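You operate a simulated robot arm through the tools that you are given. There is no shell and no other tool.

The job below is to be done with a simulated robot arm. You get a single attempt, and the scene is never put back.

JOB
Change the kitchen roll and screw the knob back on.
Fine: knob off first; stand the empty tube on the table top, then fit the paper roll. Set down upright: card tube.

The check looks at the end state, three seconds after you hand in, the way a careful person would. Anything else that was tipped, shoved, dropped, spilled or broken makes it a failure.

ROBOT AND FRAMES
A 7-joint arm with a two-finger parallel gripper, fixed in place. Base frame: the origin is on the floor under the middle of its stand, x ahead of it, y to its left, z up; the work surface is at about z = 90. Lengths are in cm, angles in rad, forces in N, time in s.
It reaches about 124.7 cm from its shoulder. Its first joint turns from -2.304 to 2.304 rad. Payload 3.91 kg.
The tool frame sits at the grasp point between the pads (the TCP): z along the fingers, y along the line on which they close. The tips reach 3 cm beyond it. Largest opening 11 cm; finger width 2, thickness 1; the body of the gripper, 4.8 by 11.2 cm, starts 5.5 cm behind the TCP.
Orientation is that of the tool frame in the base frame, as [roll, pitch, yaw] about the fixed x, y, z axes, in that order (R = Rz(yaw) Ry(pitch) Rx(roll)). With the fingers straight down and closing along the base's y, the tool's x points along the base's -x, its y along +y and its z along -z.

CONTROLS
- The arm moves only by the tool play_rows. Its arguments are lists of equal length, an entry for each row: "travel": the shift along the tool's x, y, z in units of 20 mm (1.0 is 20 mm), a list of three; "dr": the turn, a rotation vector about the tool's x, y, z in units of 4 degrees (1.0 is 4 degrees), a list of three. In form: {"travel": [[tx, ty, tz], ...], "dr": [[ax, ay, az], ...]}. A call has 1 to 20 rows; each row shifts and turns the commanded pose from where the row before left it, along the tool's axes as they then stand. "hand" is the closure, from 0 (fully open) to 1 (shut), set as the call begins (left out, the last holds). A call with a number of a shift or a turn outside -1 to 1 is refused whole. Rows are played at 5 a second. More than 5 cm and 0.15 rad between two rows, or a gripper value outside its range, and nothing of the call is played. A pose out of reach is approached as far as the arm can. The call stops where the force on the tool passes 40 N (or 10 N more than at its start, if that is more) or the arm is blocked; 0.2 s more then pass. The fingers move at their own pace (about 10.8 cm/s each) and stop on an object; they squeeze with about 39 N. The grip force told is the motor's: it shows also when the fingers shut on nothing. Time passes only in rows, and 0.2 s behind the last, so rows that do not move let the fingers close. It gives the time, the measured TCP pose, the force on the tool (base axes), the opening and the grip force at its end, in the units of the frame above (readings bear some noise), with the torque about the TCP (base axes, N m) and any sound that the robot's microphone picked up.
- Cameras (640 x 400 px; columns grow to the right, rows downward): "scene" is fixed at [40.11, -65.1, 171.93]; the picture's right is [0.99, -0.13, 0.00], its down [-0.06, -0.43, -0.90] and it looks along [0.12, 0.90, -0.43] (base axes); focal length 335 px, centre (320, 200). "wrist" rides on the gripper at [7.2, 1.7, -10.3] in the tool frame; the picture's right is [-0.23, 0.97, 0.00], its down [-0.76, -0.18, -0.62] and it looks along [-0.61, -0.14, 0.78] (tool axes); focal length 222 px, centre (320, 200). There is no depth. A picture from a camera that has moved, and an enlarged one, comes with that camera's place and axes in the base frame and with its lens.
- grab_frame(camera): a new picture of that camera. It takes no simulated time.
- zoom(camera, box): a new picture of the part [left, top, right, bottom] of that camera's present view, enlarged. It takes no simulated time.
- hand_in(): hands the job in; it is judged then, once.

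Places have to be worked out from the pictures, the camera data and where the tool is seen. Open the gripper and draw the arm clear of the work before you hand the job in, unless the task says otherwise.

The tools are called after "Call:" by a JSON object that holds its "op" and its "data". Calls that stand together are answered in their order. play_rows: Moves the arm, as the interface text tells. Its arguments: {"type":"object","properties":{"travel":{"type":"array"},"dr":{"type":"array"},"hand":{"type":"number"}},"required":["travel","dr"]} The other tools are called the same way: grab_frame (camera) takes a picture; zoom (camera, box) takes an enlarged picture of a part of a camera's view; hand_in () hands the job in.

At the start:

```text
time: 0.0
position: [42.03, 51.75, 143.71]
ee_rot: [-3.14, 0.001, 3.141]
ft_force: [0.0, -0.4, -0.5]
moment: [0.03, 0.01, 0.01]
finger_gap: 11.01
gripper_force: 0.1
```

scene: 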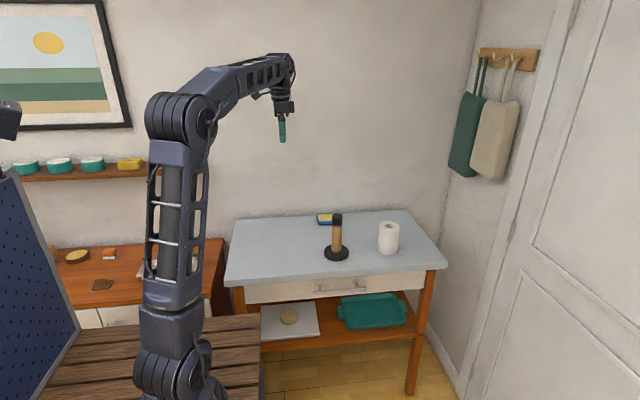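
wrist: 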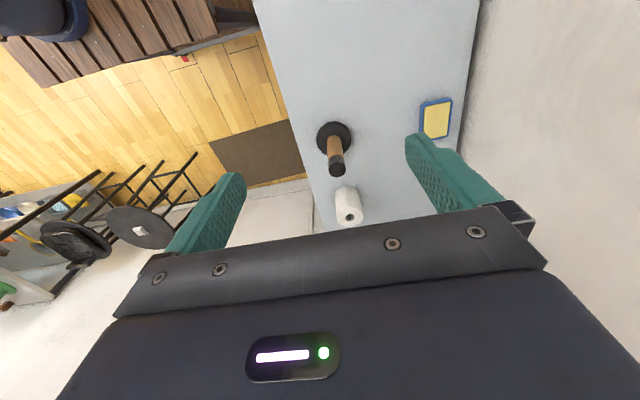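

I start by looking closely at the holder, the roll and the table in both cameras before moving anything.

Call:
{"op": "zoom", "data": {"camera": "scene", "box": [290, 190, 450, 290]}}

Call:
{"op": "zoom", "data": {"camera": "wrist", "box": [250, 80, 474, 240]}}

Call:
{"op": "zoom", "data": {"camera": "scene", "box": [310, 200, 370, 270]}}

```text
4.00 times, centred on (370, 240) of scene
camera zoom: at [40.11, -65.1, 171.93], right [0.99, -0.13, 0.0], down [-0.06, -0.43, -0.9], along [0.12, 0.9, -0.43], focal length 1342 px, centre (120, 40)
```

zoom: 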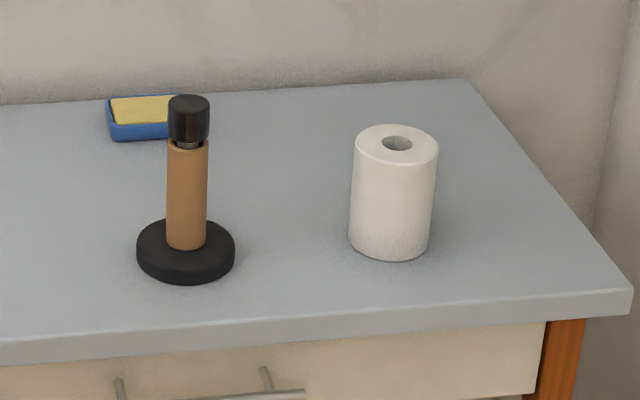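

```text
2.50 times, centred on (362, 160) of wrist
camera zoom: at [34.92, 53.53, 154.1], right [0.23, 0.97, 0.0], down [0.76, -0.18, 0.62], along [0.61, -0.14, -0.78], focal length 555 px, centre (215, 300)
```

zoom: 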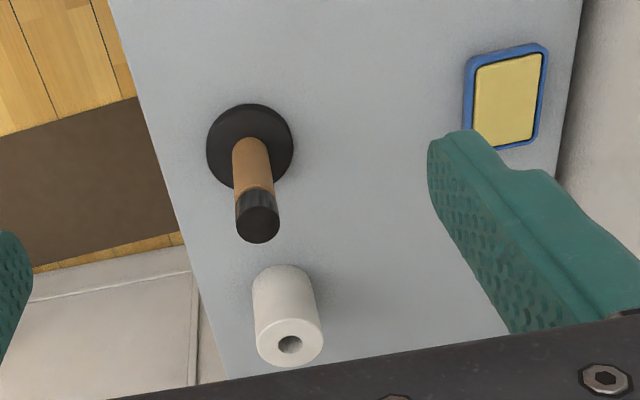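

```text
5.71 times, centred on (340, 235) of scene
camera zoom: at [40.11, -65.1, 171.93], right [0.99, -0.13, 0.0], down [-0.06, -0.43, -0.9], along [0.12, 0.9, -0.43], focal length 1916 px, centre (206, 0)
```

zoom: 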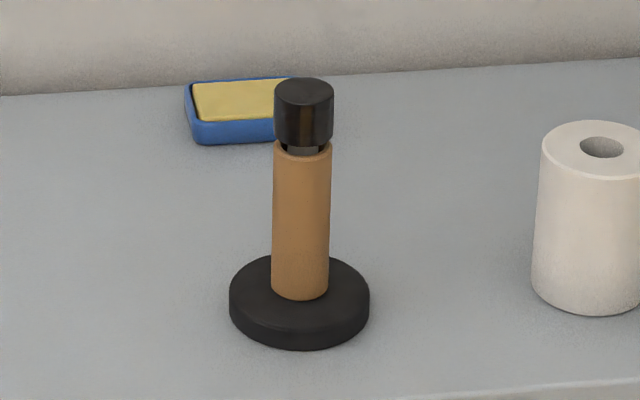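

The knob is at about (62.3, 51.8), with its top at z≈108 and a diameter of about 4.2. The tube spans z≈92–104, and the roll is at about (85, 52), diameter 8.7 and top z≈101.6. I move with the fingers open to above the knob and look again.

Call:
{"op": "play_rows", "data": {"travel": [[-0.845, 0, 0.9], [-0.845, 0, 0.9], [-0.845, 0, 0.9], [-0.845, 0, 0.9], [-0.845, 0, 0.9], [-0.845, 0, 0.9], [-0.845, 0, 0.9], [-0.845, 0, 0.9], [-0.845, 0, 0.9], [-0.845, 0, 0.9], [-0.845, 0, 0.9], [-0.845, 0, 0.9], [0, 0, 0]], "dr": [[0, 0, 0], [0, 0, 0], [0, 0, 0], [0, 0, 0], [0, 0, 0], [0, 0, 0], [0, 0, 0], [0, 0, 0], [0, 0, 0], [0, 0, 0], [0, 0, 0], [0, 0, 0], [0, 0, 0]], "hand": 0}}

```text
time: 2.8
position: [62.33, 51.63, 122.06]
ee_rot: [-3.14, 0.0, -3.141]
ft_force: [0.2, -0.3, 0.5]
moment: [-0.01, 0.01, 0.02]
finger_gap: 11.0
gripper_force: 0.0
```

The arm reached (62.3, 51.6, 122.1). I look from both cameras to refine the knob position.

Call:
{"op": "grab_frame", "data": {"camera": "wrist"}}

Call:
{"op": "grab_frame", "data": {"camera": "scene"}}

Call:
{"op": "zoom", "data": {"camera": "scene", "box": [290, 150, 420, 270]}}

```text
taken
camera wrist: at [55.25, 53.4, 132.48], right [0.23, 0.97, 0.0], down [0.76, -0.18, 0.62], along [0.61, -0.14, -0.78], focal length 222 px, centre (320, 200)
```

wrist: 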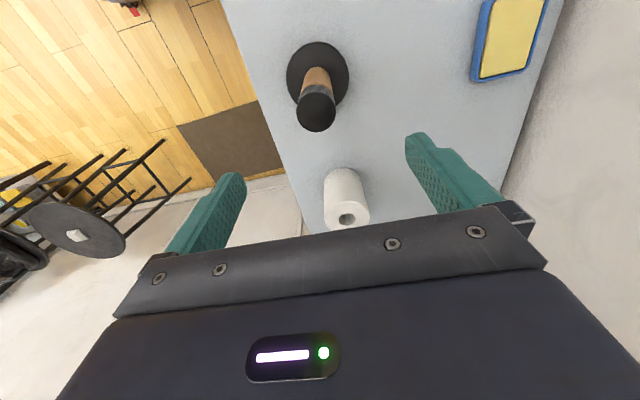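

```text
taken
```

scene: 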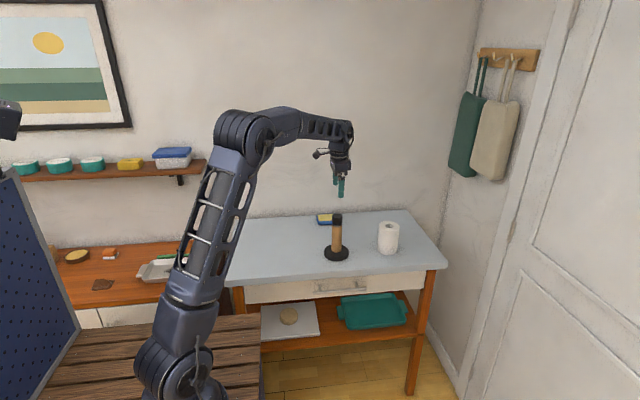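

```text
3.33 times, centred on (355, 210) of scene
camera zoom: at [40.11, -65.1, 171.93], right [0.99, -0.13, 0.0], down [-0.06, -0.43, -0.9], along [0.12, 0.9, -0.43], focal length 1118 px, centre (203, 167)
```

zoom: 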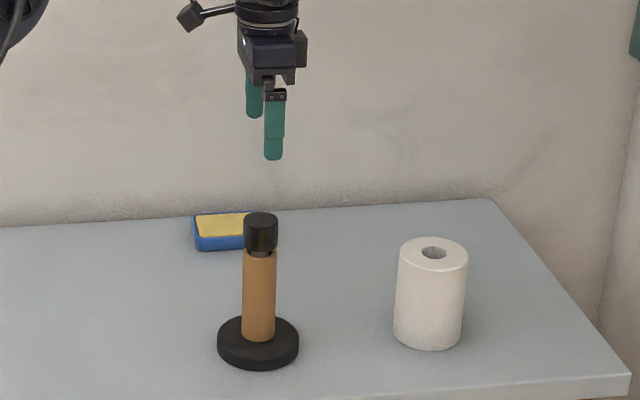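

The tool appears slightly off from the knob in the scene view, so I zoom the wrist camera on the knob and base to fix its x and y more exactly.

Call:
{"op": "zoom", "data": {"camera": "wrist", "box": [270, 30, 390, 240]}}

Call:
{"op": "zoom", "data": {"camera": "wrist", "box": [280, 35, 360, 140]}}

Call:
{"op": "zoom", "data": {"camera": "scene", "box": [320, 205, 356, 270]}}

```text
1.90 times, centred on (330, 135) of wrist
camera zoom: at [55.25, 53.4, 132.48], right [0.23, 0.97, 0.0], down [0.76, -0.18, 0.62], along [0.61, -0.14, -0.78], focal length 423 px, centre (301, 324)
```

zoom: 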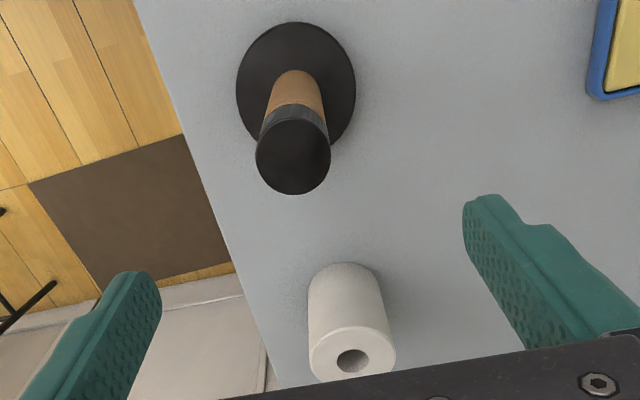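

```text
3.81 times, centred on (320, 88) of wrist
camera zoom: at [55.25, 53.4, 132.48], right [0.23, 0.97, 0.0], down [0.76, -0.18, 0.62], along [0.61, -0.14, -0.78], focal length 846 px, centre (320, 629)
```

zoom: 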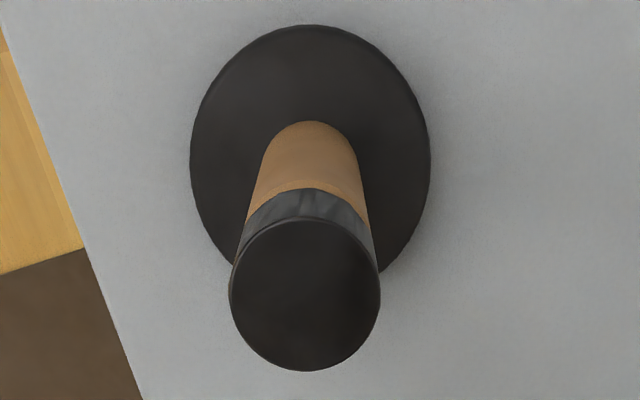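

```text
6.15 times, centred on (338, 238) of scene
camera zoom: at [40.11, -65.1, 171.93], right [0.99, -0.13, 0.0], down [-0.06, -0.43, -0.9], along [0.12, 0.9, -0.43], focal length 2064 px, centre (209, -31)
```

zoom: 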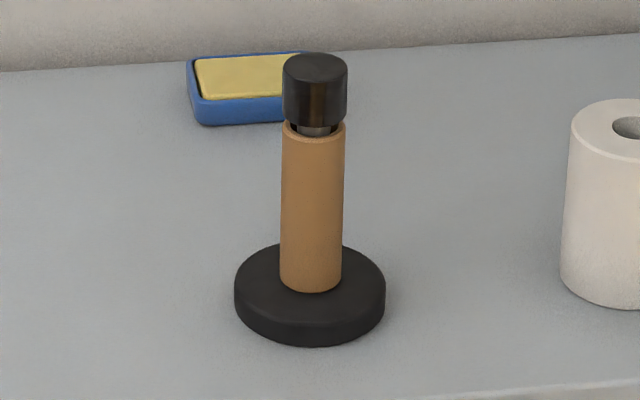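

From the wrist view the knob axis is at about (62.4, 51.3). I now pre-rotate the gripper clockwise by 80° up here, so the unscrewing stroke has room, and shift y slightly.

Call:
{"op": "play_rows", "data": {"travel": [[-0.04, -0.18, 0], [0, 0, 0], [0, 0, 0], [0, 0, 0], [0, 0, 0], [0, 0, 0], [0, 0, 0], [0, 0, 0], [0, 0, 0], [0, 0, 0], [0, 0, 0], [0, 0, 0], [0, 0, 0], [0, 0, 0], [0, 0, 0], [0, 0, 0], [0, 0, 0], [0, 0, 0], [0, 0, 0], [0, 0, 0]], "dr": [[0, 0, 1], [0, 0, 1], [0, 0, 1], [0, 0, 1], [0, 0, 1], [0, 0, 1], [0, 0, 1], [0, 0, 1], [0, 0, 1], [0, 0, 1], [0, 0, 1], [0, 0, 1], [0, 0, 1], [0, 0, 1], [0, 0, 1], [0, 0, 1], [0, 0, 1], [0, 0, 1], [0, 0, 1], [0, 0, 1]]}}

Call:
{"op": "zoom", "data": {"camera": "wrist", "box": [240, 20, 420, 180]}}

Call:
{"op": "grab_frame", "data": {"camera": "wrist"}}

```text
time: 7.0
position: [62.37, 51.39, 122.03]
ee_rot: [-3.14, -0.001, 1.744]
ft_force: [-0.4, 0.1, -0.1]
moment: [0.0, 0.02, 0.02]
finger_gap: 11.0
gripper_force: 0.1
```

```text
2.50 times, centred on (330, 100) of wrist
camera zoom: at [62.92, 58.9, 132.5], right [1.0, -0.06, 0.0], down [-0.04, -0.78, 0.62], along [-0.04, -0.62, -0.78], focal length 555 px, centre (295, 450)
```

zoom: 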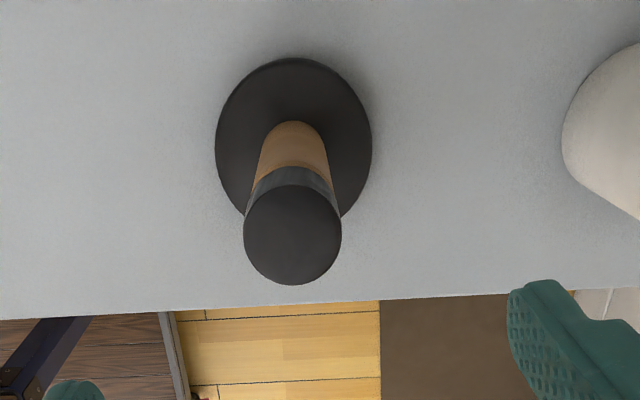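

```text
taken
camera wrist: at [62.92, 58.9, 132.5], right [1.0, -0.06, 0.0], down [-0.04, -0.78, 0.62], along [-0.04, -0.62, -0.78], focal length 222 px, centre (320, 200)
```

wrist: 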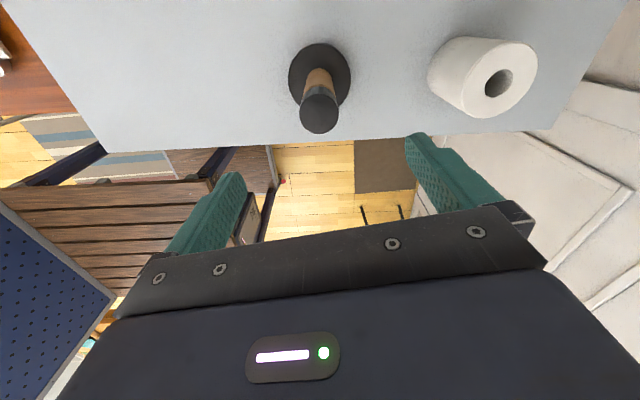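

The rotation reached yaw 1.744, and triangulating the two views puts the knob axis at (62.33, 51.28) with its top at z≈108.5. I trim x/y and descend with the fingers open to TCP z≈107.9.

Call:
{"op": "play_rows", "data": {"travel": [[-0.046, -0.028, 0.7], [0, 0, 0.8], [0, 0, 0.8], [0, 0, 0.8], [0, 0, 0.8], [0, 0, 0.8], [0, 0, 0.8], [0, 0, 0.6], [0, 0, 0.4], [0, 0, 0.3], [0, 0, 0.25], [0, 0, 0]], "dr": [[0, 0, 0], [0, 0, 0], [0, 0, 0], [0, 0, 0], [0, 0, 0], [0, 0, 0], [0, 0, 0], [0, 0, 0], [0, 0, 0], [0, 0, 0], [0, 0, 0], [0, 0, 0]]}}

Call:
{"op": "grab_frame", "data": {"camera": "wrist"}}

Call:
{"op": "zoom", "data": {"camera": "scene", "box": [300, 180, 380, 270]}}

```text
time: 9.6
position: [62.39, 51.34, 108.03]
ee_rot: [-3.141, 0.0, 1.742]
ft_force: [0.9, -0.2, 0.6]
moment: [0.04, 0.03, 0.01]
finger_gap: 10.98
gripper_force: 0.0
```

```text
taken
camera wrist: at [62.96, 58.72, 118.39], right [1.0, -0.06, 0.0], down [-0.04, -0.78, 0.62], along [-0.03, -0.62, -0.78], focal length 222 px, centre (320, 200)
```

wrist: 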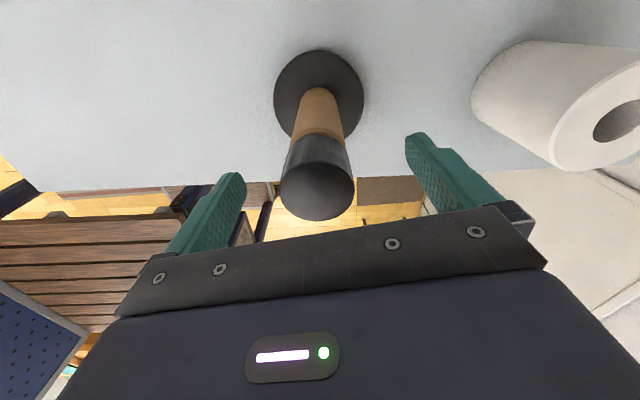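

```text
4.44 times, centred on (340, 225) of scene
camera zoom: at [40.11, -65.1, 171.93], right [0.99, -0.13, 0.0], down [-0.06, -0.43, -0.9], along [0.12, 0.9, -0.43], focal length 1490 px, centre (231, 89)
```

zoom: 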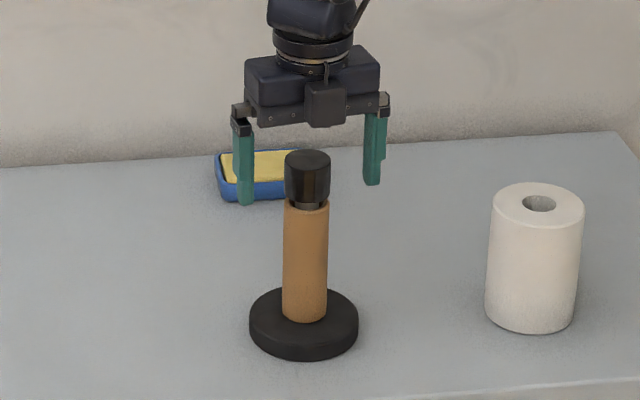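

The fingers straddle the knob evenly in both views, with the tips at about knob-bottom height. I close on the knob, holding still for 1.6 s, and read the forces.

Call:
{"op": "play_rows", "data": {"travel": [[0, 0, 0], [0, 0, 0], [0, 0, 0], [0, 0, 0], [0, 0, 0], [0, 0, 0], [0, 0, 0]], "dr": [[0, 0, 0], [0, 0, 0], [0, 0, 0], [0, 0, 0], [0, 0, 0], [0, 0, 0], [0, 0, 0]], "hand": 1}}

Call:
{"op": "zoom", "data": {"camera": "scene", "box": [300, 180, 380, 270]}}

```text
time: 11.2
position: [62.45, 51.24, 108.02]
ee_rot: [-3.141, 0.0, 1.744]
ft_force: [-7.7, -2.9, 0.9]
moment: [-0.24, 0.5, -0.03]
finger_gap: 4.04
gripper_force: 38.8
```

```text
4.44 times, centred on (340, 225) of scene
camera zoom: at [40.11, -65.1, 171.93], right [0.99, -0.13, 0.0], down [-0.06, -0.43, -0.9], along [0.12, 0.9, -0.43], focal length 1490 px, centre (231, 89)
```

zoom: 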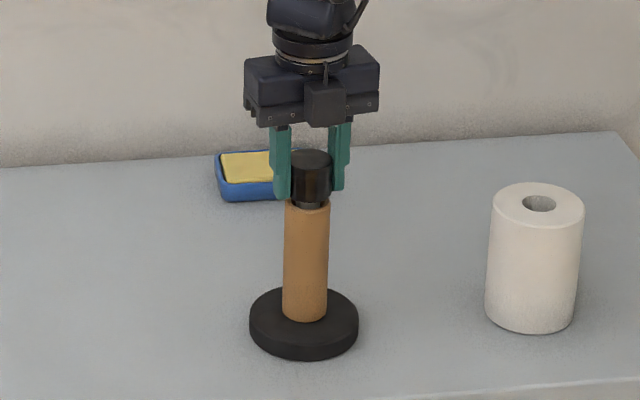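

The grip is on at 4.04 cm, but the tool feels about −8 N in x, so I am pushing the knob slightly to +x. I shift back about 0.12 cm in small steps and re-read.

Call:
{"op": "play_rows", "data": {"travel": [[0, -0.03, 0], [0, -0.03, 0], [0, 0, 0]], "dr": [[0, 0, 0], [0, 0, 0], [0, 0, 0]]}}

Call:
{"op": "zoom", "data": {"camera": "scene", "box": [300, 180, 380, 270]}}

```text
time: 12.0
position: [62.37, 51.3, 108.03]
ee_rot: [3.141, -0.001, 1.745]
ft_force: [-2.4, -2.9, -0.4]
moment: [-0.12, -0.11, 0.01]
finger_gap: 4.05
gripper_force: 38.5
```

```text
4.44 times, centred on (340, 225) of scene
camera zoom: at [40.11, -65.1, 171.93], right [0.99, -0.13, 0.0], down [-0.06, -0.43, -0.9], along [0.12, 0.9, -0.43], focal length 1490 px, centre (231, 89)
```

zoom: 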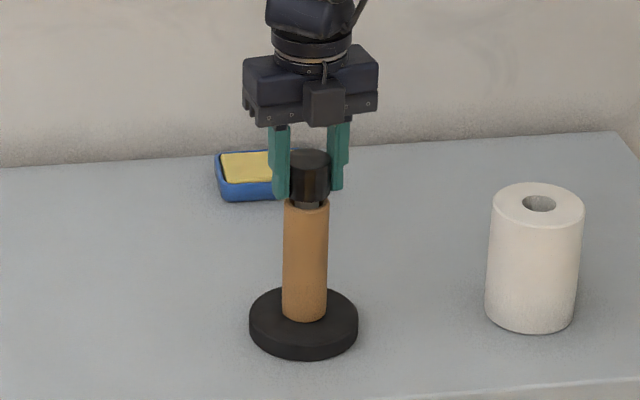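

The side force has dropped to a few newtons. I begin unscrewing counter-clockwise (negative turn about tool z), 20° first, to feel the torque and any rise.

Call:
{"op": "play_rows", "data": {"travel": [[0, -0.02, 0], [0, 0, 0], [0, 0, 0], [0, 0, 0], [0, 0, 0], [0, 0, 0]], "dr": [[0, 0, -0.5], [0, 0, -0.5], [0, 0, -1], [0, 0, -1], [0, 0, -1], [0, 0, -1]]}}

Call:
{"op": "zoom", "data": {"camera": "scene", "box": [300, 180, 380, 270]}}

```text
time: 13.4
position: [62.14, 51.38, 108.04]
ee_rot: [-3.14, 0.0, 2.095]
ft_force: [6.9, -4.4, 1.6]
moment: [-0.18, -0.42, 0.04]
finger_gap: 4.03
gripper_force: 39.1
```

```text
4.44 times, centred on (340, 225) of scene
camera zoom: at [40.11, -65.1, 171.93], right [0.99, -0.13, 0.0], down [-0.06, -0.43, -0.9], along [0.12, 0.9, -0.43], focal length 1490 px, centre (231, 89)
```

zoom: 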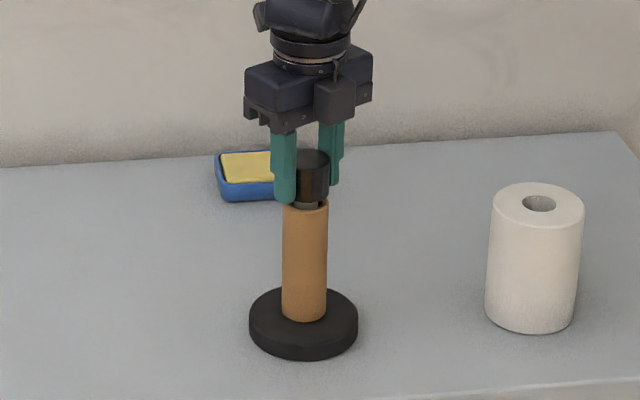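

The torque is tiny, so the knob turns easily or slips. Force in x has reversed to +7 N, so I correct by about (+0.12, −0.08) cm and continue 60° counter-clockwise while watching z force.

Call:
{"op": "play_rows", "data": {"travel": [[-0.065, 0.032, 0], [0, 0, 0], [0, 0, 0], [0, 0, 0], [0, 0, 0], [0, 0, 0], [0, 0, 0], [0, 0, 0]], "dr": [[0, 0, 0], [0, 0, -1], [0, 0, -1], [0, 0, -1], [0, 0, -1], [0, 0, -1], [0, 0, -1], [0, 0, -1]]}}

Call:
{"op": "zoom", "data": {"camera": "scene", "box": [310, 190, 360, 270]}}

Call:
{"op": "grab_frame", "data": {"camera": "wrist"}}

```text
time: 15.2
position: [62.29, 51.27, 107.92]
ee_rot: [-3.141, 0.001, 2.583]
ft_force: [-1.5, 6.6, 4.2]
moment: [0.18, 0.13, -0.03]
finger_gap: 4.06
gripper_force: 39.0
```

```text
5.00 times, centred on (335, 230) of scene
camera zoom: at [40.11, -65.1, 171.93], right [0.99, -0.13, 0.0], down [-0.06, -0.43, -0.9], along [0.12, 0.9, -0.43], focal length 1677 px, centre (245, 50)
```

zoom: 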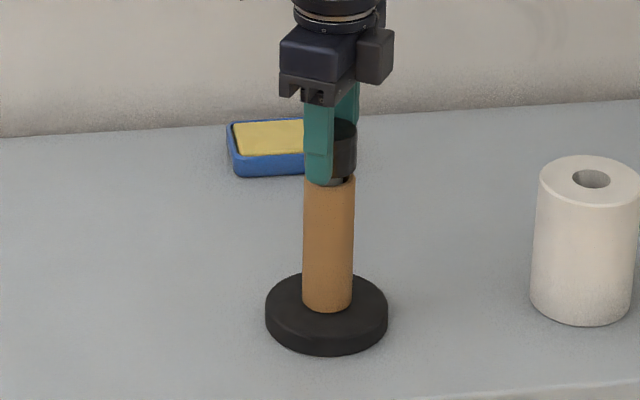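

```text
taken
camera wrist: at [57.16, 56.58, 118.41], right [0.71, 0.71, 0.0], down [0.55, -0.55, 0.62], along [0.44, -0.44, -0.78], focal length 222 px, centre (320, 200)
```

wrist: 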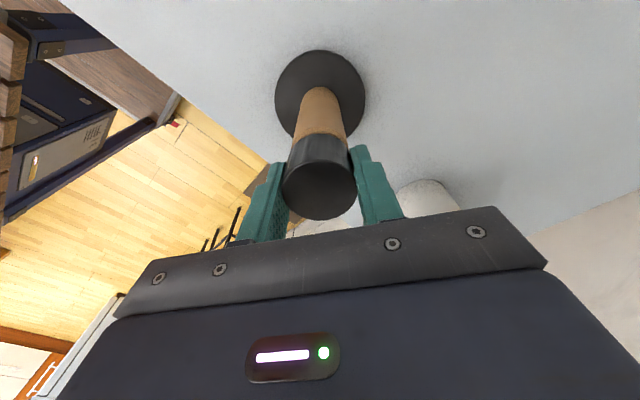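

The z force rose to +4 N, so the knob is screwing upward. I nudge about (−0.03, +0.12) cm to relieve the side force and continue counter-clockwise 48° with a slight rise per row.

Call:
{"op": "play_rows", "data": {"travel": [[0.045, 0.043, -0.03], [0, 0, -0.005], [0, 0, -0.005], [0, 0, -0.005], [0, 0, -0.005], [0, 0, -0.005], [0, 0, -0.005], [0, 0, -0.005], [0, 0, -0.005], [0, 0, -0.005], [0, 0, -0.005], [0, 0, -0.005], [0, 0, -0.005]], "dr": [[0, 0, 0], [0, 0, -1], [0, 0, -1], [0, 0, -1], [0, 0, -1], [0, 0, -1], [0, 0, -1], [0, 0, -1], [0, 0, -1], [0, 0, -1], [0, 0, -1], [0, 0, -1], [0, 0, -1]]}}

Call:
{"op": "zoom", "data": {"camera": "scene", "box": [310, 190, 360, 270]}}

Call:
{"op": "grab_frame", "data": {"camera": "wrist"}}

```text
time: 18.0
position: [62.26, 51.28, 108.11]
ee_rot: [3.141, 0.0, -2.861]
ft_force: [-3.0, -4.6, -0.1]
moment: [-0.2, 0.22, -0.03]
finger_gap: 4.06
gripper_force: 39.1
```

```text
5.00 times, centred on (335, 230) of scene
camera zoom: at [40.11, -65.1, 171.93], right [0.99, -0.13, 0.0], down [-0.06, -0.43, -0.9], along [0.12, 0.9, -0.43], focal length 1677 px, centre (245, 50)
```

zoom: 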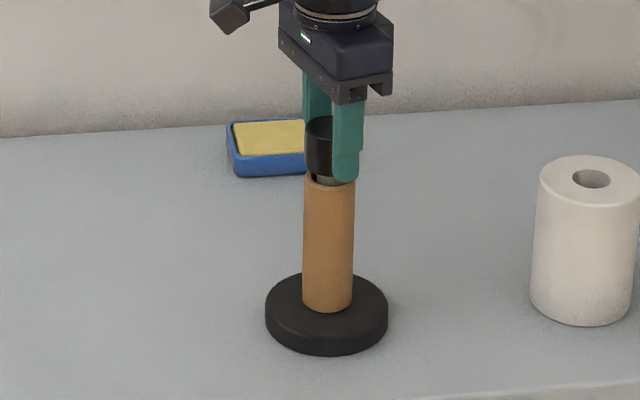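

```text
taken
camera wrist: at [55.02, 51.03, 118.55], right [-0.05, 1.0, 0.0], down [0.78, 0.04, 0.62], along [0.62, 0.03, -0.78], focal length 222 px, centre (320, 200)
```

wrist: 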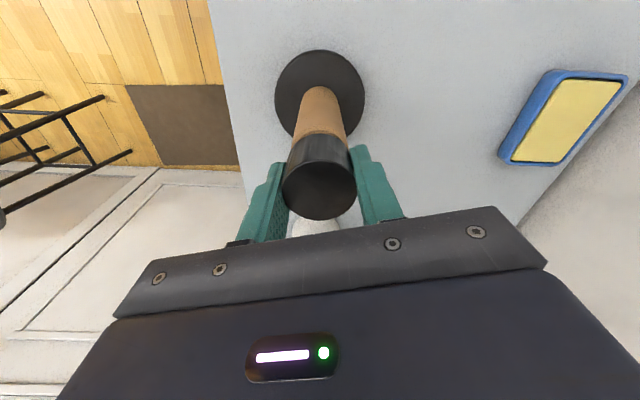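

The z force is back to about zero after the rise, so the pitch is around 0.5 cm per turn. I continue counter-clockwise another 76°, rising slightly and relieving the small side force.

Call:
{"op": "play_rows", "data": {"travel": [[0.035, -0.031, 0], [0, 0, -0.004], [0, 0, -0.004], [0, 0, -0.004], [0, 0, -0.004], [0, 0, -0.004], [0, 0, -0.004], [0, 0, -0.004], [0, 0, -0.004], [0, 0, -0.004], [0, 0, -0.004], [0, 0, -0.004], [0, 0, -0.004], [0, 0, -0.004], [0, 0, -0.004], [0, 0, -0.004], [0, 0, -0.004], [0, 0, -0.004], [0, 0, -0.004], [0, 0, -0.004]], "dr": [[0, 0, 0], [0, 0, -1], [0, 0, -1], [0, 0, -1], [0, 0, -1], [0, 0, -1], [0, 0, -1], [0, 0, -1], [0, 0, -1], [0, 0, -1], [0, 0, -1], [0, 0, -1], [0, 0, -1], [0, 0, -1], [0, 0, -1], [0, 0, -1], [0, 0, -1], [0, 0, -1], [0, 0, -1], [0, 0, -1]]}}

Call:
{"op": "zoom", "data": {"camera": "scene", "box": [310, 190, 360, 270]}}

Call:
{"op": "grab_frame", "data": {"camera": "scene"}}

```text
time: 22.2
position: [62.2, 51.14, 108.27]
ee_rot: [-3.141, -0.001, -1.534]
ft_force: [-7.0, 2.2, -0.3]
moment: [0.11, 0.64, -0.01]
finger_gap: 4.05
gripper_force: 39.4
```

```text
5.00 times, centred on (335, 230) of scene
camera zoom: at [40.11, -65.1, 171.93], right [0.99, -0.13, 0.0], down [-0.06, -0.43, -0.9], along [0.12, 0.9, -0.43], focal length 1677 px, centre (245, 50)
```

zoom: 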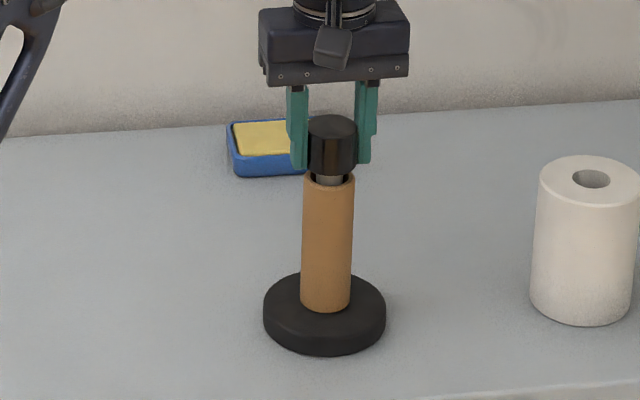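

```text
taken
```

scene: 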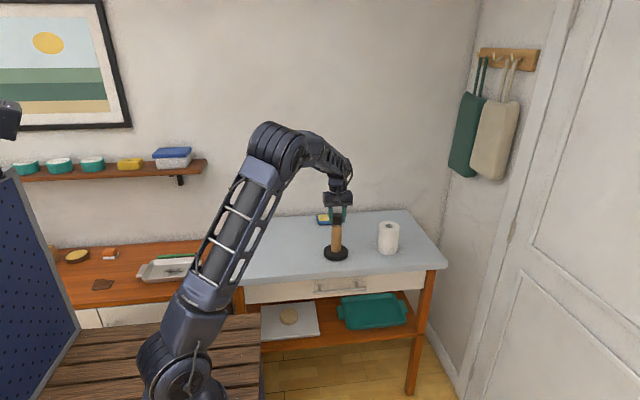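

The knob is visibly rising, with a bigger gap above the tube, after about 172°. I relieve the −7 N x force and keep turning counter-clockwise to see how far the wrist goes.

Call:
{"op": "play_rows", "data": {"travel": [[-0.022, 0.05, 0], [0, 0, -0.004], [0, 0, -0.004], [0, 0, -0.004], [0, 0, -0.004], [0, 0, -0.004], [0, 0, -0.004], [0, 0, -0.004], [0, 0, -0.004], [0, 0, -0.004], [0, 0, -0.004]], "dr": [[0, 0, 0], [0, 0, -1], [0, 0, -1], [0, 0, -1], [0, 0, -1], [0, 0, -1], [0, 0, -1], [0, 0, -1], [0, 0, -1], [0, 0, -1], [0, 0, -1]]}}

Call:
{"op": "zoom", "data": {"camera": "scene", "box": [310, 190, 360, 270]}}

```text
time: 24.6
position: [62.17, 51.22, 108.41]
ee_rot: [3.14, 0.0, -0.838]
ft_force: [-1.3, 0.3, -16.9]
moment: [-0.02, -0.01, -0.01]
finger_gap: 4.02
gripper_force: 38.5
```

```text
5.00 times, centred on (335, 230) of scene
camera zoom: at [40.11, -65.1, 171.93], right [0.99, -0.13, 0.0], down [-0.06, -0.43, -0.9], along [0.12, 0.9, -0.43], focal length 1677 px, centre (245, 50)
```

zoom: 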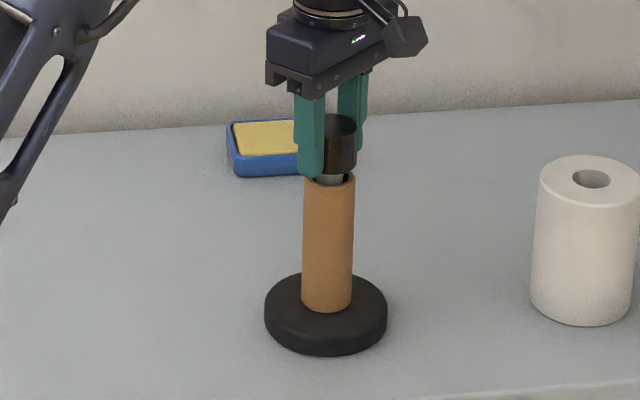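

The z force is now −17 N, meaning my rise has outrun the thread and I am pulling up on the stand. I ease down in small steps without turning and read again.

Call:
{"op": "play_rows", "data": {"travel": [[0, 0, 0.015], [0, 0, 0.015], [0, 0, 0]], "dr": [[0, 0, 0], [0, 0, 0], [0, 0, 0]]}}

```text
time: 25.4
position: [62.18, 51.32, 108.32]
ee_rot: [-3.141, 0.0, -0.837]
ft_force: [0.3, 0.3, -16.4]
moment: [-0.04, 0.0, 0.01]
finger_gap: 4.04
gripper_force: 39.2
```

Still −16 N with zero side force, which is consistent with the stand hanging slightly off the table. I lower further in small steps until the load comes off.

Call:
{"op": "play_rows", "data": {"travel": [[0, 0, 0.02], [0, 0, 0.02], [0, 0, 0]], "dr": [[0, 0, 0], [0, 0, 0], [0, 0, 0]]}}

Call:
{"op": "zoom", "data": {"camera": "scene", "box": [310, 190, 360, 270]}}

```text
time: 26.2
position: [62.1, 51.39, 108.33]
ee_rot: [3.141, 0.001, -0.838]
ft_force: [-0.4, 0.3, -11.8]
moment: [-0.1, -0.07, -0.02]
finger_gap: 4.02
gripper_force: 39.4
```

```text
5.00 times, centred on (335, 230) of scene
camera zoom: at [40.11, -65.1, 171.93], right [0.99, -0.13, 0.0], down [-0.06, -0.43, -0.9], along [0.12, 0.9, -0.43], focal length 1677 px, centre (245, 50)
```

zoom: 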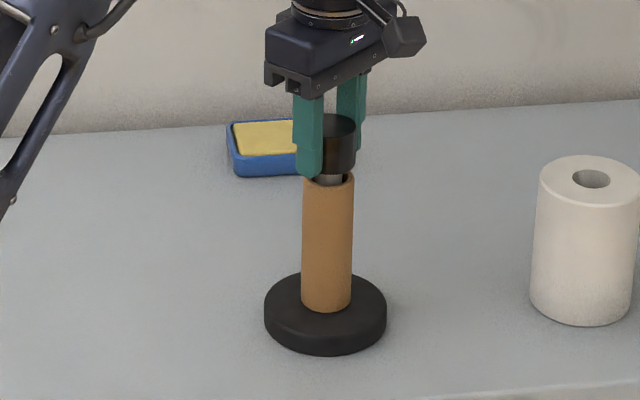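

The load is coming off at −11.8 N as the base settles on the table. I lower a bit more.

Call:
{"op": "play_rows", "data": {"travel": [[0, 0, 0.02], [0, 0, 0.015], [0, 0, 0]], "dr": [[0, 0, 0], [0, 0, 0], [0, 0, 0]]}}

```text
time: 27.0
position: [62.16, 51.41, 108.17]
ee_rot: [-3.14, 0.001, -0.837]
ft_force: [0.8, 2.1, -1.0]
moment: [-0.16, -0.11, -0.01]
finger_gap: 4.02
gripper_force: 39.6
```

The stand rests on the table again with no load. I open the fingers here and turn back clockwise for a new grip.

Call:
{"op": "play_rows", "data": {"travel": [[0, 0, 0], [0, 0, 0], [0, 0, 0], [0, 0, 0], [0, 0, 0]], "dr": [[0, 0, 0], [0, 0, 0], [0, 0, 0], [0, 0, 0], [0, 0, 0]], "hand": 0}}

Call:
{"op": "zoom", "data": {"camera": "scene", "box": [310, 190, 360, 270]}}

Call:
{"op": "grab_frame", "data": {"camera": "wrist"}}

```text
time: 28.2
position: [62.12, 51.34, 108.23]
ee_rot: [-3.141, 0.001, -0.838]
ft_force: [0.5, 0.5, -0.2]
moment: [-0.02, 0.0, 0.01]
finger_gap: 11.01
gripper_force: 0.1
```

```text
5.00 times, centred on (335, 230) of scene
camera zoom: at [40.11, -65.1, 171.93], right [0.99, -0.13, 0.0], down [-0.06, -0.43, -0.9], along [0.12, 0.9, -0.43], focal length 1677 px, centre (245, 50)
```

zoom: 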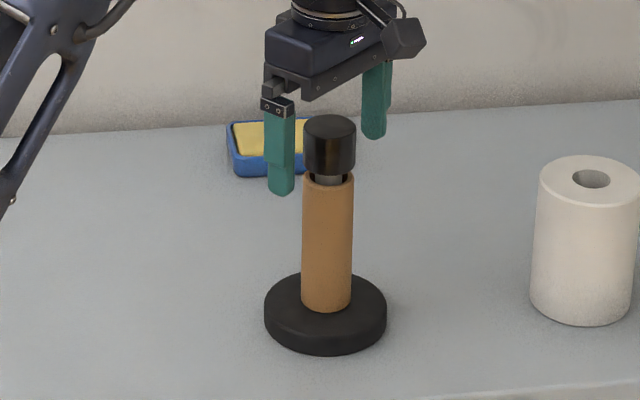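

```text
taken
camera wrist: at [65.82, 44.88, 118.64], right [-0.88, -0.48, 0.0], down [-0.38, 0.69, 0.62], along [-0.3, 0.55, -0.78], focal length 222 px, centre (320, 200)
```

wrist: 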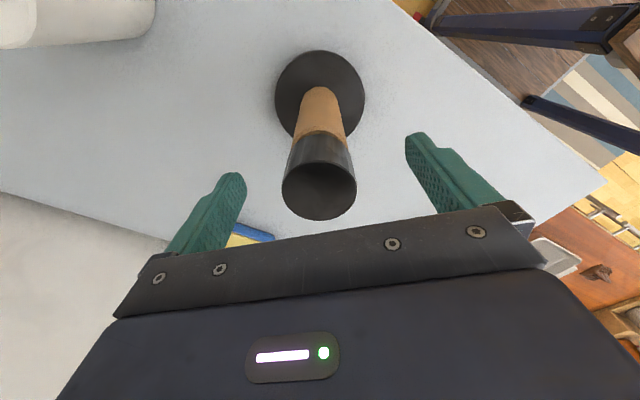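

The stand sits cleanly and the knob is up a couple of millimetres. I rotate the open gripper back clockwise in three calls of 80° to get a long new stroke.

Call:
{"op": "play_rows", "data": {"travel": [[0, 0, 0], [0, 0, 0], [0, 0, 0], [0, 0, 0], [0, 0, 0], [0, 0, 0], [0, 0, 0], [0, 0, 0], [0, 0, 0], [0, 0, 0], [0, 0, 0], [0, 0, 0], [0, 0, 0], [0, 0, 0], [0, 0, 0], [0, 0, 0], [0, 0, 0], [0, 0, 0], [0, 0, 0], [0, 0, 0]], "dr": [[0, 0, 1], [0, 0, 1], [0, 0, 1], [0, 0, 1], [0, 0, 1], [0, 0, 1], [0, 0, 1], [0, 0, 1], [0, 0, 1], [0, 0, 1], [0, 0, 1], [0, 0, 1], [0, 0, 1], [0, 0, 1], [0, 0, 1], [0, 0, 1], [0, 0, 1], [0, 0, 1], [0, 0, 1], [0, 0, 1]]}}

Call:
{"op": "play_rows", "data": {"travel": [[0, 0, 0], [0, 0, 0], [0, 0, 0], [0, 0, 0], [0, 0, 0], [0, 0, 0], [0, 0, 0], [0, 0, 0], [0, 0, 0], [0, 0, 0], [0, 0, 0], [0, 0, 0], [0, 0, 0], [0, 0, 0], [0, 0, 0], [0, 0, 0], [0, 0, 0], [0, 0, 0], [0, 0, 0], [0, 0, 0]], "dr": [[0, 0, 1], [0, 0, 1], [0, 0, 1], [0, 0, 1], [0, 0, 1], [0, 0, 1], [0, 0, 1], [0, 0, 1], [0, 0, 1], [0, 0, 1], [0, 0, 1], [0, 0, 1], [0, 0, 1], [0, 0, 1], [0, 0, 1], [0, 0, 1], [0, 0, 1], [0, 0, 1], [0, 0, 1], [0, 0, 1]]}}

Call:
{"op": "play_rows", "data": {"travel": [[0, 0, 0], [0, 0, 0], [0, 0, 0], [0, 0, 0], [0, 0, 0], [0, 0, 0], [0, 0, 0], [0, 0, 0], [0, 0, 0], [0, 0, 0], [0, 0, 0], [0, 0, 0], [0, 0, 0], [0, 0, 0], [0, 0, 0], [0, 0, 0], [0, 0, 0], [0, 0, 0], [0, 0, 0], [0, 0, 0]], "dr": [[0, 0, 1], [0, 0, 1], [0, 0, 1], [0, 0, 1], [0, 0, 1], [0, 0, 1], [0, 0, 1], [0, 0, 1], [0, 0, 1], [0, 0, 1], [0, 0, 1], [0, 0, 1], [0, 0, 1], [0, 0, 1], [0, 0, 1], [0, 0, 1], [0, 0, 1], [0, 0, 1], [0, 0, 1], [0, 0, 1]]}}

Call:
{"op": "grab_frame", "data": {"camera": "wrist"}}

Call:
{"op": "grab_frame", "data": {"camera": "scene"}}

```text
time: 32.4
position: [62.28, 51.21, 108.2]
ee_rot: [-3.141, 0.0, -2.235]
ft_force: [-0.3, 1.0, -0.7]
moment: [0.03, 0.0, 0.0]
finger_gap: 11.02
gripper_force: 0.0
```

```text
time: 36.6
position: [62.24, 51.29, 108.14]
ee_rot: [3.141, -0.001, 2.652]
ft_force: [0.2, 0.0, -0.2]
moment: [0.0, -0.01, 0.03]
finger_gap: 11.02
gripper_force: 0.0
```

```text
time: 40.8
position: [62.15, 51.39, 108.05]
ee_rot: [-3.142, 0.0, 1.254]
ft_force: [0.2, 0.4, -0.9]
moment: [0.02, 0.04, -0.01]
finger_gap: 11.01
gripper_force: 0.1
```

```text
taken
camera wrist: at [66.1, 57.71, 118.62], right [0.85, -0.52, 0.0], down [-0.41, -0.67, 0.62], along [-0.32, -0.53, -0.78], focal length 222 px, centre (320, 200)
```

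wrist: 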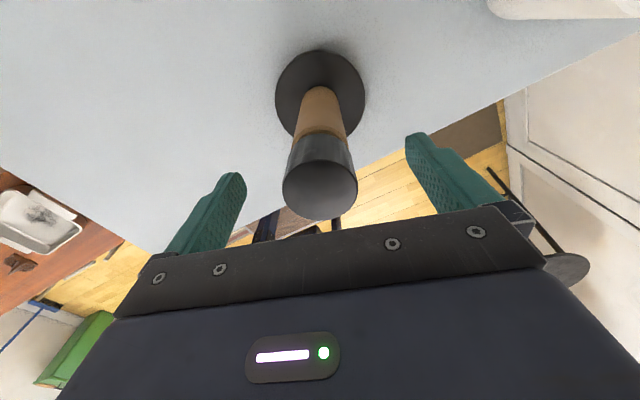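

```text
taken
```

scene: 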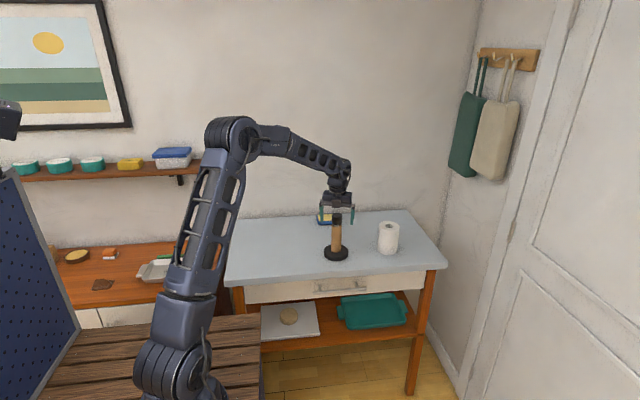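

The knob sits at the same image spot as before the 240° turn, so the TCP is on its axis. I close for the second stroke.

Call:
{"op": "play_rows", "data": {"travel": [[0, 0, 0], [0, 0, 0], [0, 0, 0], [0, 0, 0], [0, 0, 0], [0, 0, 0]], "dr": [[0, 0, 0], [0, 0, 0], [0, 0, 0], [0, 0, 0], [0, 0, 0], [0, 0, 0]], "hand": 1}}

Call:
{"op": "play_rows", "data": {"travel": [[0, 0, -0.001], [0, 0, -0.002], [0, 0, -0.002], [0, 0, -0.002], [0, 0, -0.002], [0, 0, -0.002], [0, 0, -0.002], [0, 0, -0.002], [0, 0, -0.002], [0, 0, -0.002]], "dr": [[0, 0, -1], [0, 0, -1], [0, 0, -1], [0, 0, -1], [0, 0, -1], [0, 0, -1], [0, 0, -1], [0, 0, -1], [0, 0, -1], [0, 0, -1]]}}

```text
time: 42.2
position: [62.16, 51.26, 108.23]
ee_rot: [3.142, 0.0, 1.254]
ft_force: [2.4, -0.2, 0.3]
moment: [-0.06, -0.06, -0.02]
finger_gap: 3.99
gripper_force: 39.1
```

```text
time: 44.4
position: [62.07, 51.3, 108.28]
ee_rot: [3.141, 0.0, 1.956]
ft_force: [5.6, -0.2, 0.3]
moment: [-0.09, -0.19, -0.04]
finger_gap: 4.03
gripper_force: 38.6
```

The z force stays near zero with that rise rate, and the side force is +5.6 N in x. I correct it and continue 76° counter-clockwise.

Call:
{"op": "play_rows", "data": {"travel": [[-0.013, 0.032, -0.002], [0, 0, -0.002], [0, 0, -0.002], [0, 0, -0.002], [0, 0, -0.002], [0, 0, -0.002], [0, 0, -0.002], [0, 0, -0.002], [0, 0, -0.002], [0, 0, -0.002], [0, 0, -0.002], [0, 0, -0.002], [0, 0, -0.002], [0, 0, -0.002], [0, 0, -0.002], [0, 0, -0.002], [0, 0, -0.002], [0, 0, -0.002], [0, 0, -0.002], [0, 0, -0.002]], "dr": [[0, 0, 0], [0, 0, -1], [0, 0, -1], [0, 0, -1], [0, 0, -1], [0, 0, -1], [0, 0, -1], [0, 0, -1], [0, 0, -1], [0, 0, -1], [0, 0, -1], [0, 0, -1], [0, 0, -1], [0, 0, -1], [0, 0, -1], [0, 0, -1], [0, 0, -1], [0, 0, -1], [0, 0, -1], [0, 0, -1]]}}

Call:
{"op": "zoom", "data": {"camera": "scene", "box": [310, 190, 360, 270]}}

```text
time: 48.6
position: [62.14, 51.35, 108.16]
ee_rot: [-3.142, -0.001, -3.002]
ft_force: [0.1, 0.1, 0.0]
moment: [-0.01, 0.0, 0.05]
finger_gap: 3.99
gripper_force: 38.9
```

```text
5.00 times, centred on (335, 230) of scene
camera zoom: at [40.11, -65.1, 171.93], right [0.99, -0.13, 0.0], down [-0.06, -0.43, -0.9], along [0.12, 0.9, -0.43], focal length 1677 px, centre (245, 50)
```

zoom: 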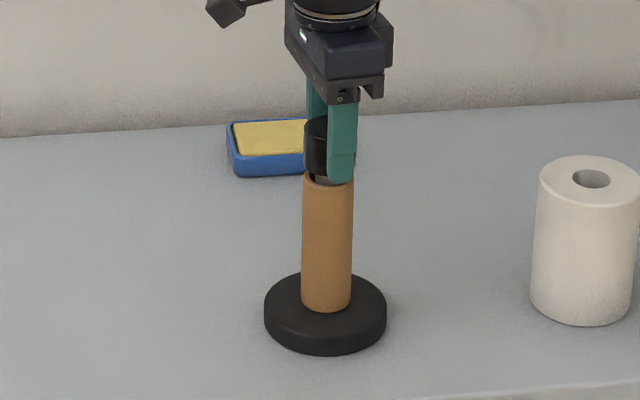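

All forces read near zero, so the knob may already be free of the thread. I test by lifting 0.1 cm and reading z force; the stand would show about −16 N.

Call:
{"op": "play_rows", "data": {"travel": [[0, 0, -0.02], [0, 0, -0.02], [0, 0, -0.02], [0, 0, 0]], "dr": [[0, 0, 0], [0, 0, 0], [0, 0, 0], [0, 0, 0]]}}

```text
time: 49.6
position: [62.25, 51.18, 108.33]
ee_rot: [3.141, -0.001, -3.002]
ft_force: [0.3, -1.4, 0.3]
moment: [-0.01, 0.02, 0.02]
finger_gap: 3.97
gripper_force: 38.9
```

There is no downward load after lifting 0.12 cm, so the knob seems free. I lift another 0.6 cm gently and check.

Call:
{"op": "play_rows", "data": {"travel": [[0, 0, -0.05], [0, 0, -0.05], [0, 0, -0.1], [0, 0, -0.1], [0, 0, 0]], "dr": [[0, 0, 0], [0, 0, 0], [0, 0, 0], [0, 0, 0], [0, 0, 0]]}}

Call:
{"op": "zoom", "data": {"camera": "scene", "box": [310, 190, 360, 270]}}

```text
time: 50.8
position: [62.15, 51.31, 108.92]
ee_rot: [3.14, 0.0, -3.003]
ft_force: [0.3, -0.3, 0.0]
moment: [0.0, 0.01, -0.01]
finger_gap: 3.98
gripper_force: 39.3
```

```text
5.00 times, centred on (335, 230) of scene
camera zoom: at [40.11, -65.1, 171.93], right [0.99, -0.13, 0.0], down [-0.06, -0.43, -0.9], along [0.12, 0.9, -0.43], focal length 1677 px, centre (245, 50)
```

zoom: 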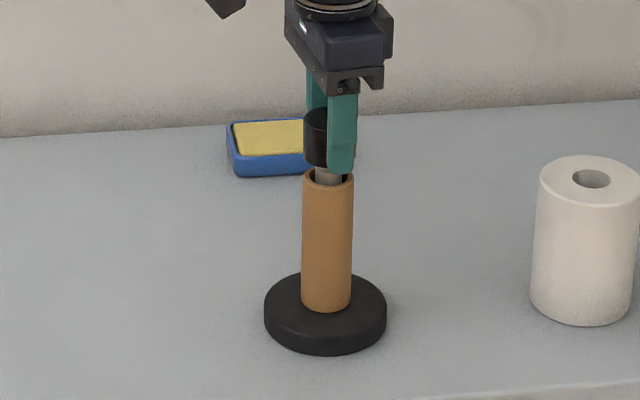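

The knob is off and the bare spindle is exposed. I lift straight up 6 cm, square up the gripper yaw, then look.

Call:
{"op": "play_rows", "data": {"travel": [[0, 0, -0.3], [0, 0, -0.5], [0, 0, -0.5], [0, 0, -0.5], [0, 0, -0.5], [0, 0, -0.5], [0, 0, -0.4], [0, 0, -0.4], [0, 0, -0.4], [0, 0, 0]], "dr": [[0, 0, 0], [0, 0, 0], [0, 0, 0], [0, 0, 0], [0, 0, 0], [0, 0, 0], [0, 0, 0], [0, 0, 1], [0, 0, 0.99], [0, 0, 0]]}}

Call:
{"op": "zoom", "data": {"camera": "scene", "box": [300, 160, 370, 270]}}

Call:
{"op": "grab_frame", "data": {"camera": "wrist"}}

```text
time: 53.0
position: [62.18, 51.24, 116.97]
ee_rot: [3.141, -0.001, 3.142]
ft_force: [-0.6, 0.2, 0.1]
moment: [-0.01, 0.02, -0.02]
finger_gap: 3.97
gripper_force: 39.3
```

```text
3.64 times, centred on (335, 215) of scene
camera zoom: at [40.11, -65.1, 171.93], right [0.99, -0.13, 0.0], down [-0.06, -0.43, -0.9], along [0.12, 0.9, -0.43], focal length 1220 px, centre (266, 146)
```

zoom: 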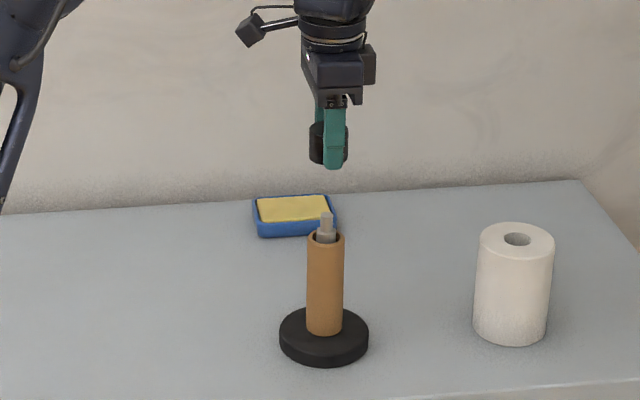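

```text
taken
camera wrist: at [55.06, 52.99, 127.4], right [0.23, 0.97, 0.0], down [0.76, -0.18, 0.62], along [0.61, -0.14, -0.78], focal length 222 px, centre (320, 200)
```

wrist: 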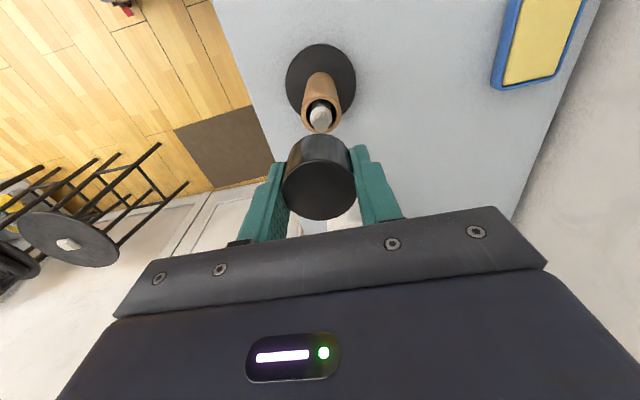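

The knob is held securely; the stud tip is at about z≈107.4 and the thick spindle top at about 104.6. I carry the knob over to the free left part of the table near (46, 47) and lower to just above the surface.

Call:
{"op": "play_rows", "data": {"travel": [[0.8, -0.2, 0], [0.8, -0.2, 0], [0.8, -0.2, 0], [0.8, -0.2, 0], [0.8, -0.2, 0], [0.8, -0.2, 0], [0.8, -0.2, 0], [0.8, -0.2, 0], [0.8, -0.25, 0], [0.8, -0.25, 0], [0, 0, 0]], "dr": [[0, 0, 0], [0, 0, 0], [0, 0, 0], [0, 0, 0], [0, 0, 0], [0, 0, 0], [0, 0, 0], [0, 0, 0], [0, 0, 0], [0, 0, 0], [0, 0, 0]]}}

Call:
{"op": "play_rows", "data": {"travel": [[0, 0, 0.8], [0, 0, 0.8], [0, 0, 0.8], [0, 0, 0.8], [0, 0, 0.8], [0, 0, 0.8], [0, 0, 0.8], [0, 0, 0.8], [0, 0, 0.8], [0, 0, 0.8], [0, 0, 0.8], [0, 0, 0.8], [0, 0, 0.8], [0, 0, 0.6], [0, 0, 0]], "dr": [[0, 0, 0], [0, 0, 0], [0, 0, 0], [0, 0, 0], [0, 0, 0], [0, 0, 0], [0, 0, 0], [0, 0, 0], [0, 0, 0], [0, 0, 0], [0, 0, 0], [0, 0, 0], [0, 0, 0], [0, 0, 0], [0, 0, 0]]}}

Call:
{"op": "grab_frame", "data": {"camera": "scene"}}

Call:
{"op": "zoom", "data": {"camera": "scene", "box": [250, 190, 410, 290]}}

```text
time: 55.4
position: [46.11, 47.06, 117.06]
ee_rot: [-3.141, 0.0, -3.141]
ft_force: [-0.2, -0.1, -0.3]
moment: [0.0, 0.04, -0.01]
finger_gap: 3.94
gripper_force: 39.2
```

```text
time: 58.6
position: [46.23, 47.21, 94.95]
ee_rot: [-3.141, 0.0, -3.141]
ft_force: [0.8, 0.0, -0.5]
moment: [0.0, -0.02, -0.05]
finger_gap: 3.91
gripper_force: 38.9
```

```text
taken
```

scene: 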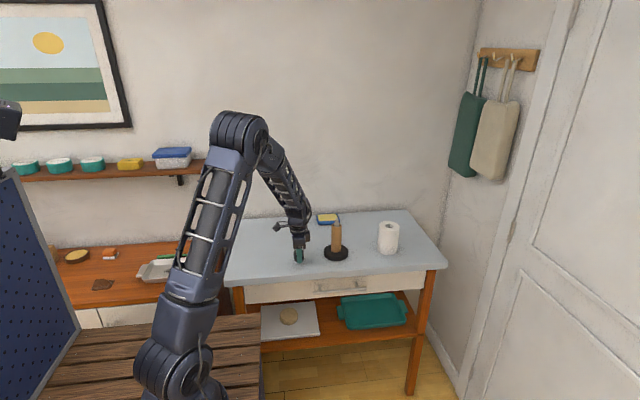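

```text
4.00 times, centred on (330, 240) of scene
camera zoom: at [40.11, -65.1, 171.93], right [0.99, -0.13, 0.0], down [-0.06, -0.43, -0.9], along [0.12, 0.9, -0.43], focal length 1342 px, centre (280, 40)
```

zoom: 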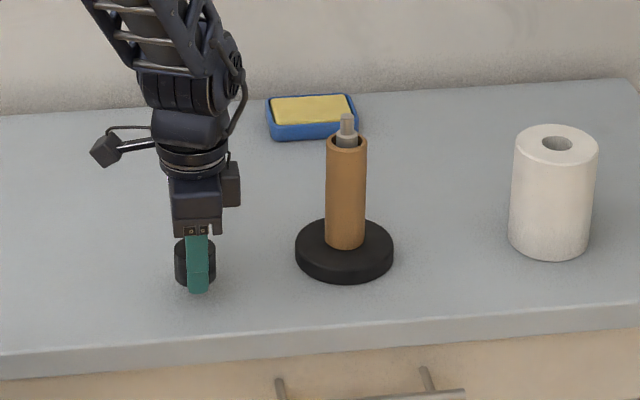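

The knob hangs about 2 cm above the table at (46.2, 47.2). I lower slowly in small steps to make gentle contact.

Call:
{"op": "play_rows", "data": {"travel": [[0, 0, 0.15], [0, 0, 0.15], [0, 0, 0.15], [0, 0, 0.15], [0, 0, 0.1], [0, 0, 0.05], [0, 0, 0]], "dr": [[0, 0, 0], [0, 0, 0], [0, 0, 0], [0, 0, 0], [0, 0, 0], [0, 0, 0], [0, 0, 0]]}}

Call:
{"op": "zoom", "data": {"camera": "scene", "box": [270, 210, 350, 280]}}

```text
time: 60.2
position: [46.24, 47.07, 93.5]
ee_rot: [-3.141, 0.0, 3.142]
ft_force: [-0.2, -0.3, 0.2]
moment: [0.02, 0.01, 0.0]
finger_gap: 3.91
gripper_force: 38.8
```

```text
5.71 times, centred on (310, 245) of scene
camera zoom: at [40.11, -65.1, 171.93], right [0.99, -0.13, 0.0], down [-0.06, -0.43, -0.9], along [0.12, 0.9, -0.43], focal length 1916 px, centre (377, -57)
```

zoom: 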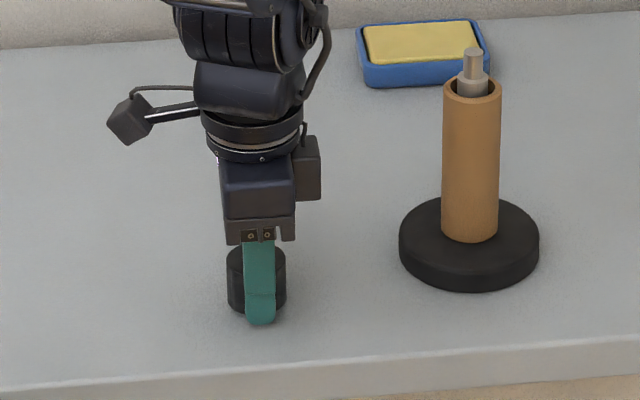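

No contact yet at z=93.5. I continue down in 1 mm steps.

Call:
{"op": "play_rows", "data": {"travel": [[0, 0, 0.05], [0, 0, 0.05], [0, 0, 0.03], [0, 0, 0]], "dr": [[0, 0, 0], [0, 0, 0], [0, 0, 0], [0, 0, 0]]}}

```text
time: 61.2
position: [46.26, 47.2, 93.13]
ee_rot: [-3.141, -0.001, -3.141]
ft_force: [0.0, -0.3, 1.2]
moment: [-0.02, 0.03, 0.02]
finger_gap: 3.86
gripper_force: 38.8
```

A hint of contact at z=93.13. One more tiny step to confirm.

Call:
{"op": "play_rows", "data": {"travel": [[0, 0, 0.025], [0, 0, 0.025], [0, 0, 0]], "dr": [[0, 0, 0], [0, 0, 0], [0, 0, 0]]}}

```text
time: 62.0
position: [46.24, 47.07, 93.12]
ee_rot: [3.141, 0.0, 3.141]
ft_force: [0.3, 0.1, 0.5]
moment: [-0.04, -0.02, -0.03]
finger_gap: 3.9
gripper_force: 38.7
```

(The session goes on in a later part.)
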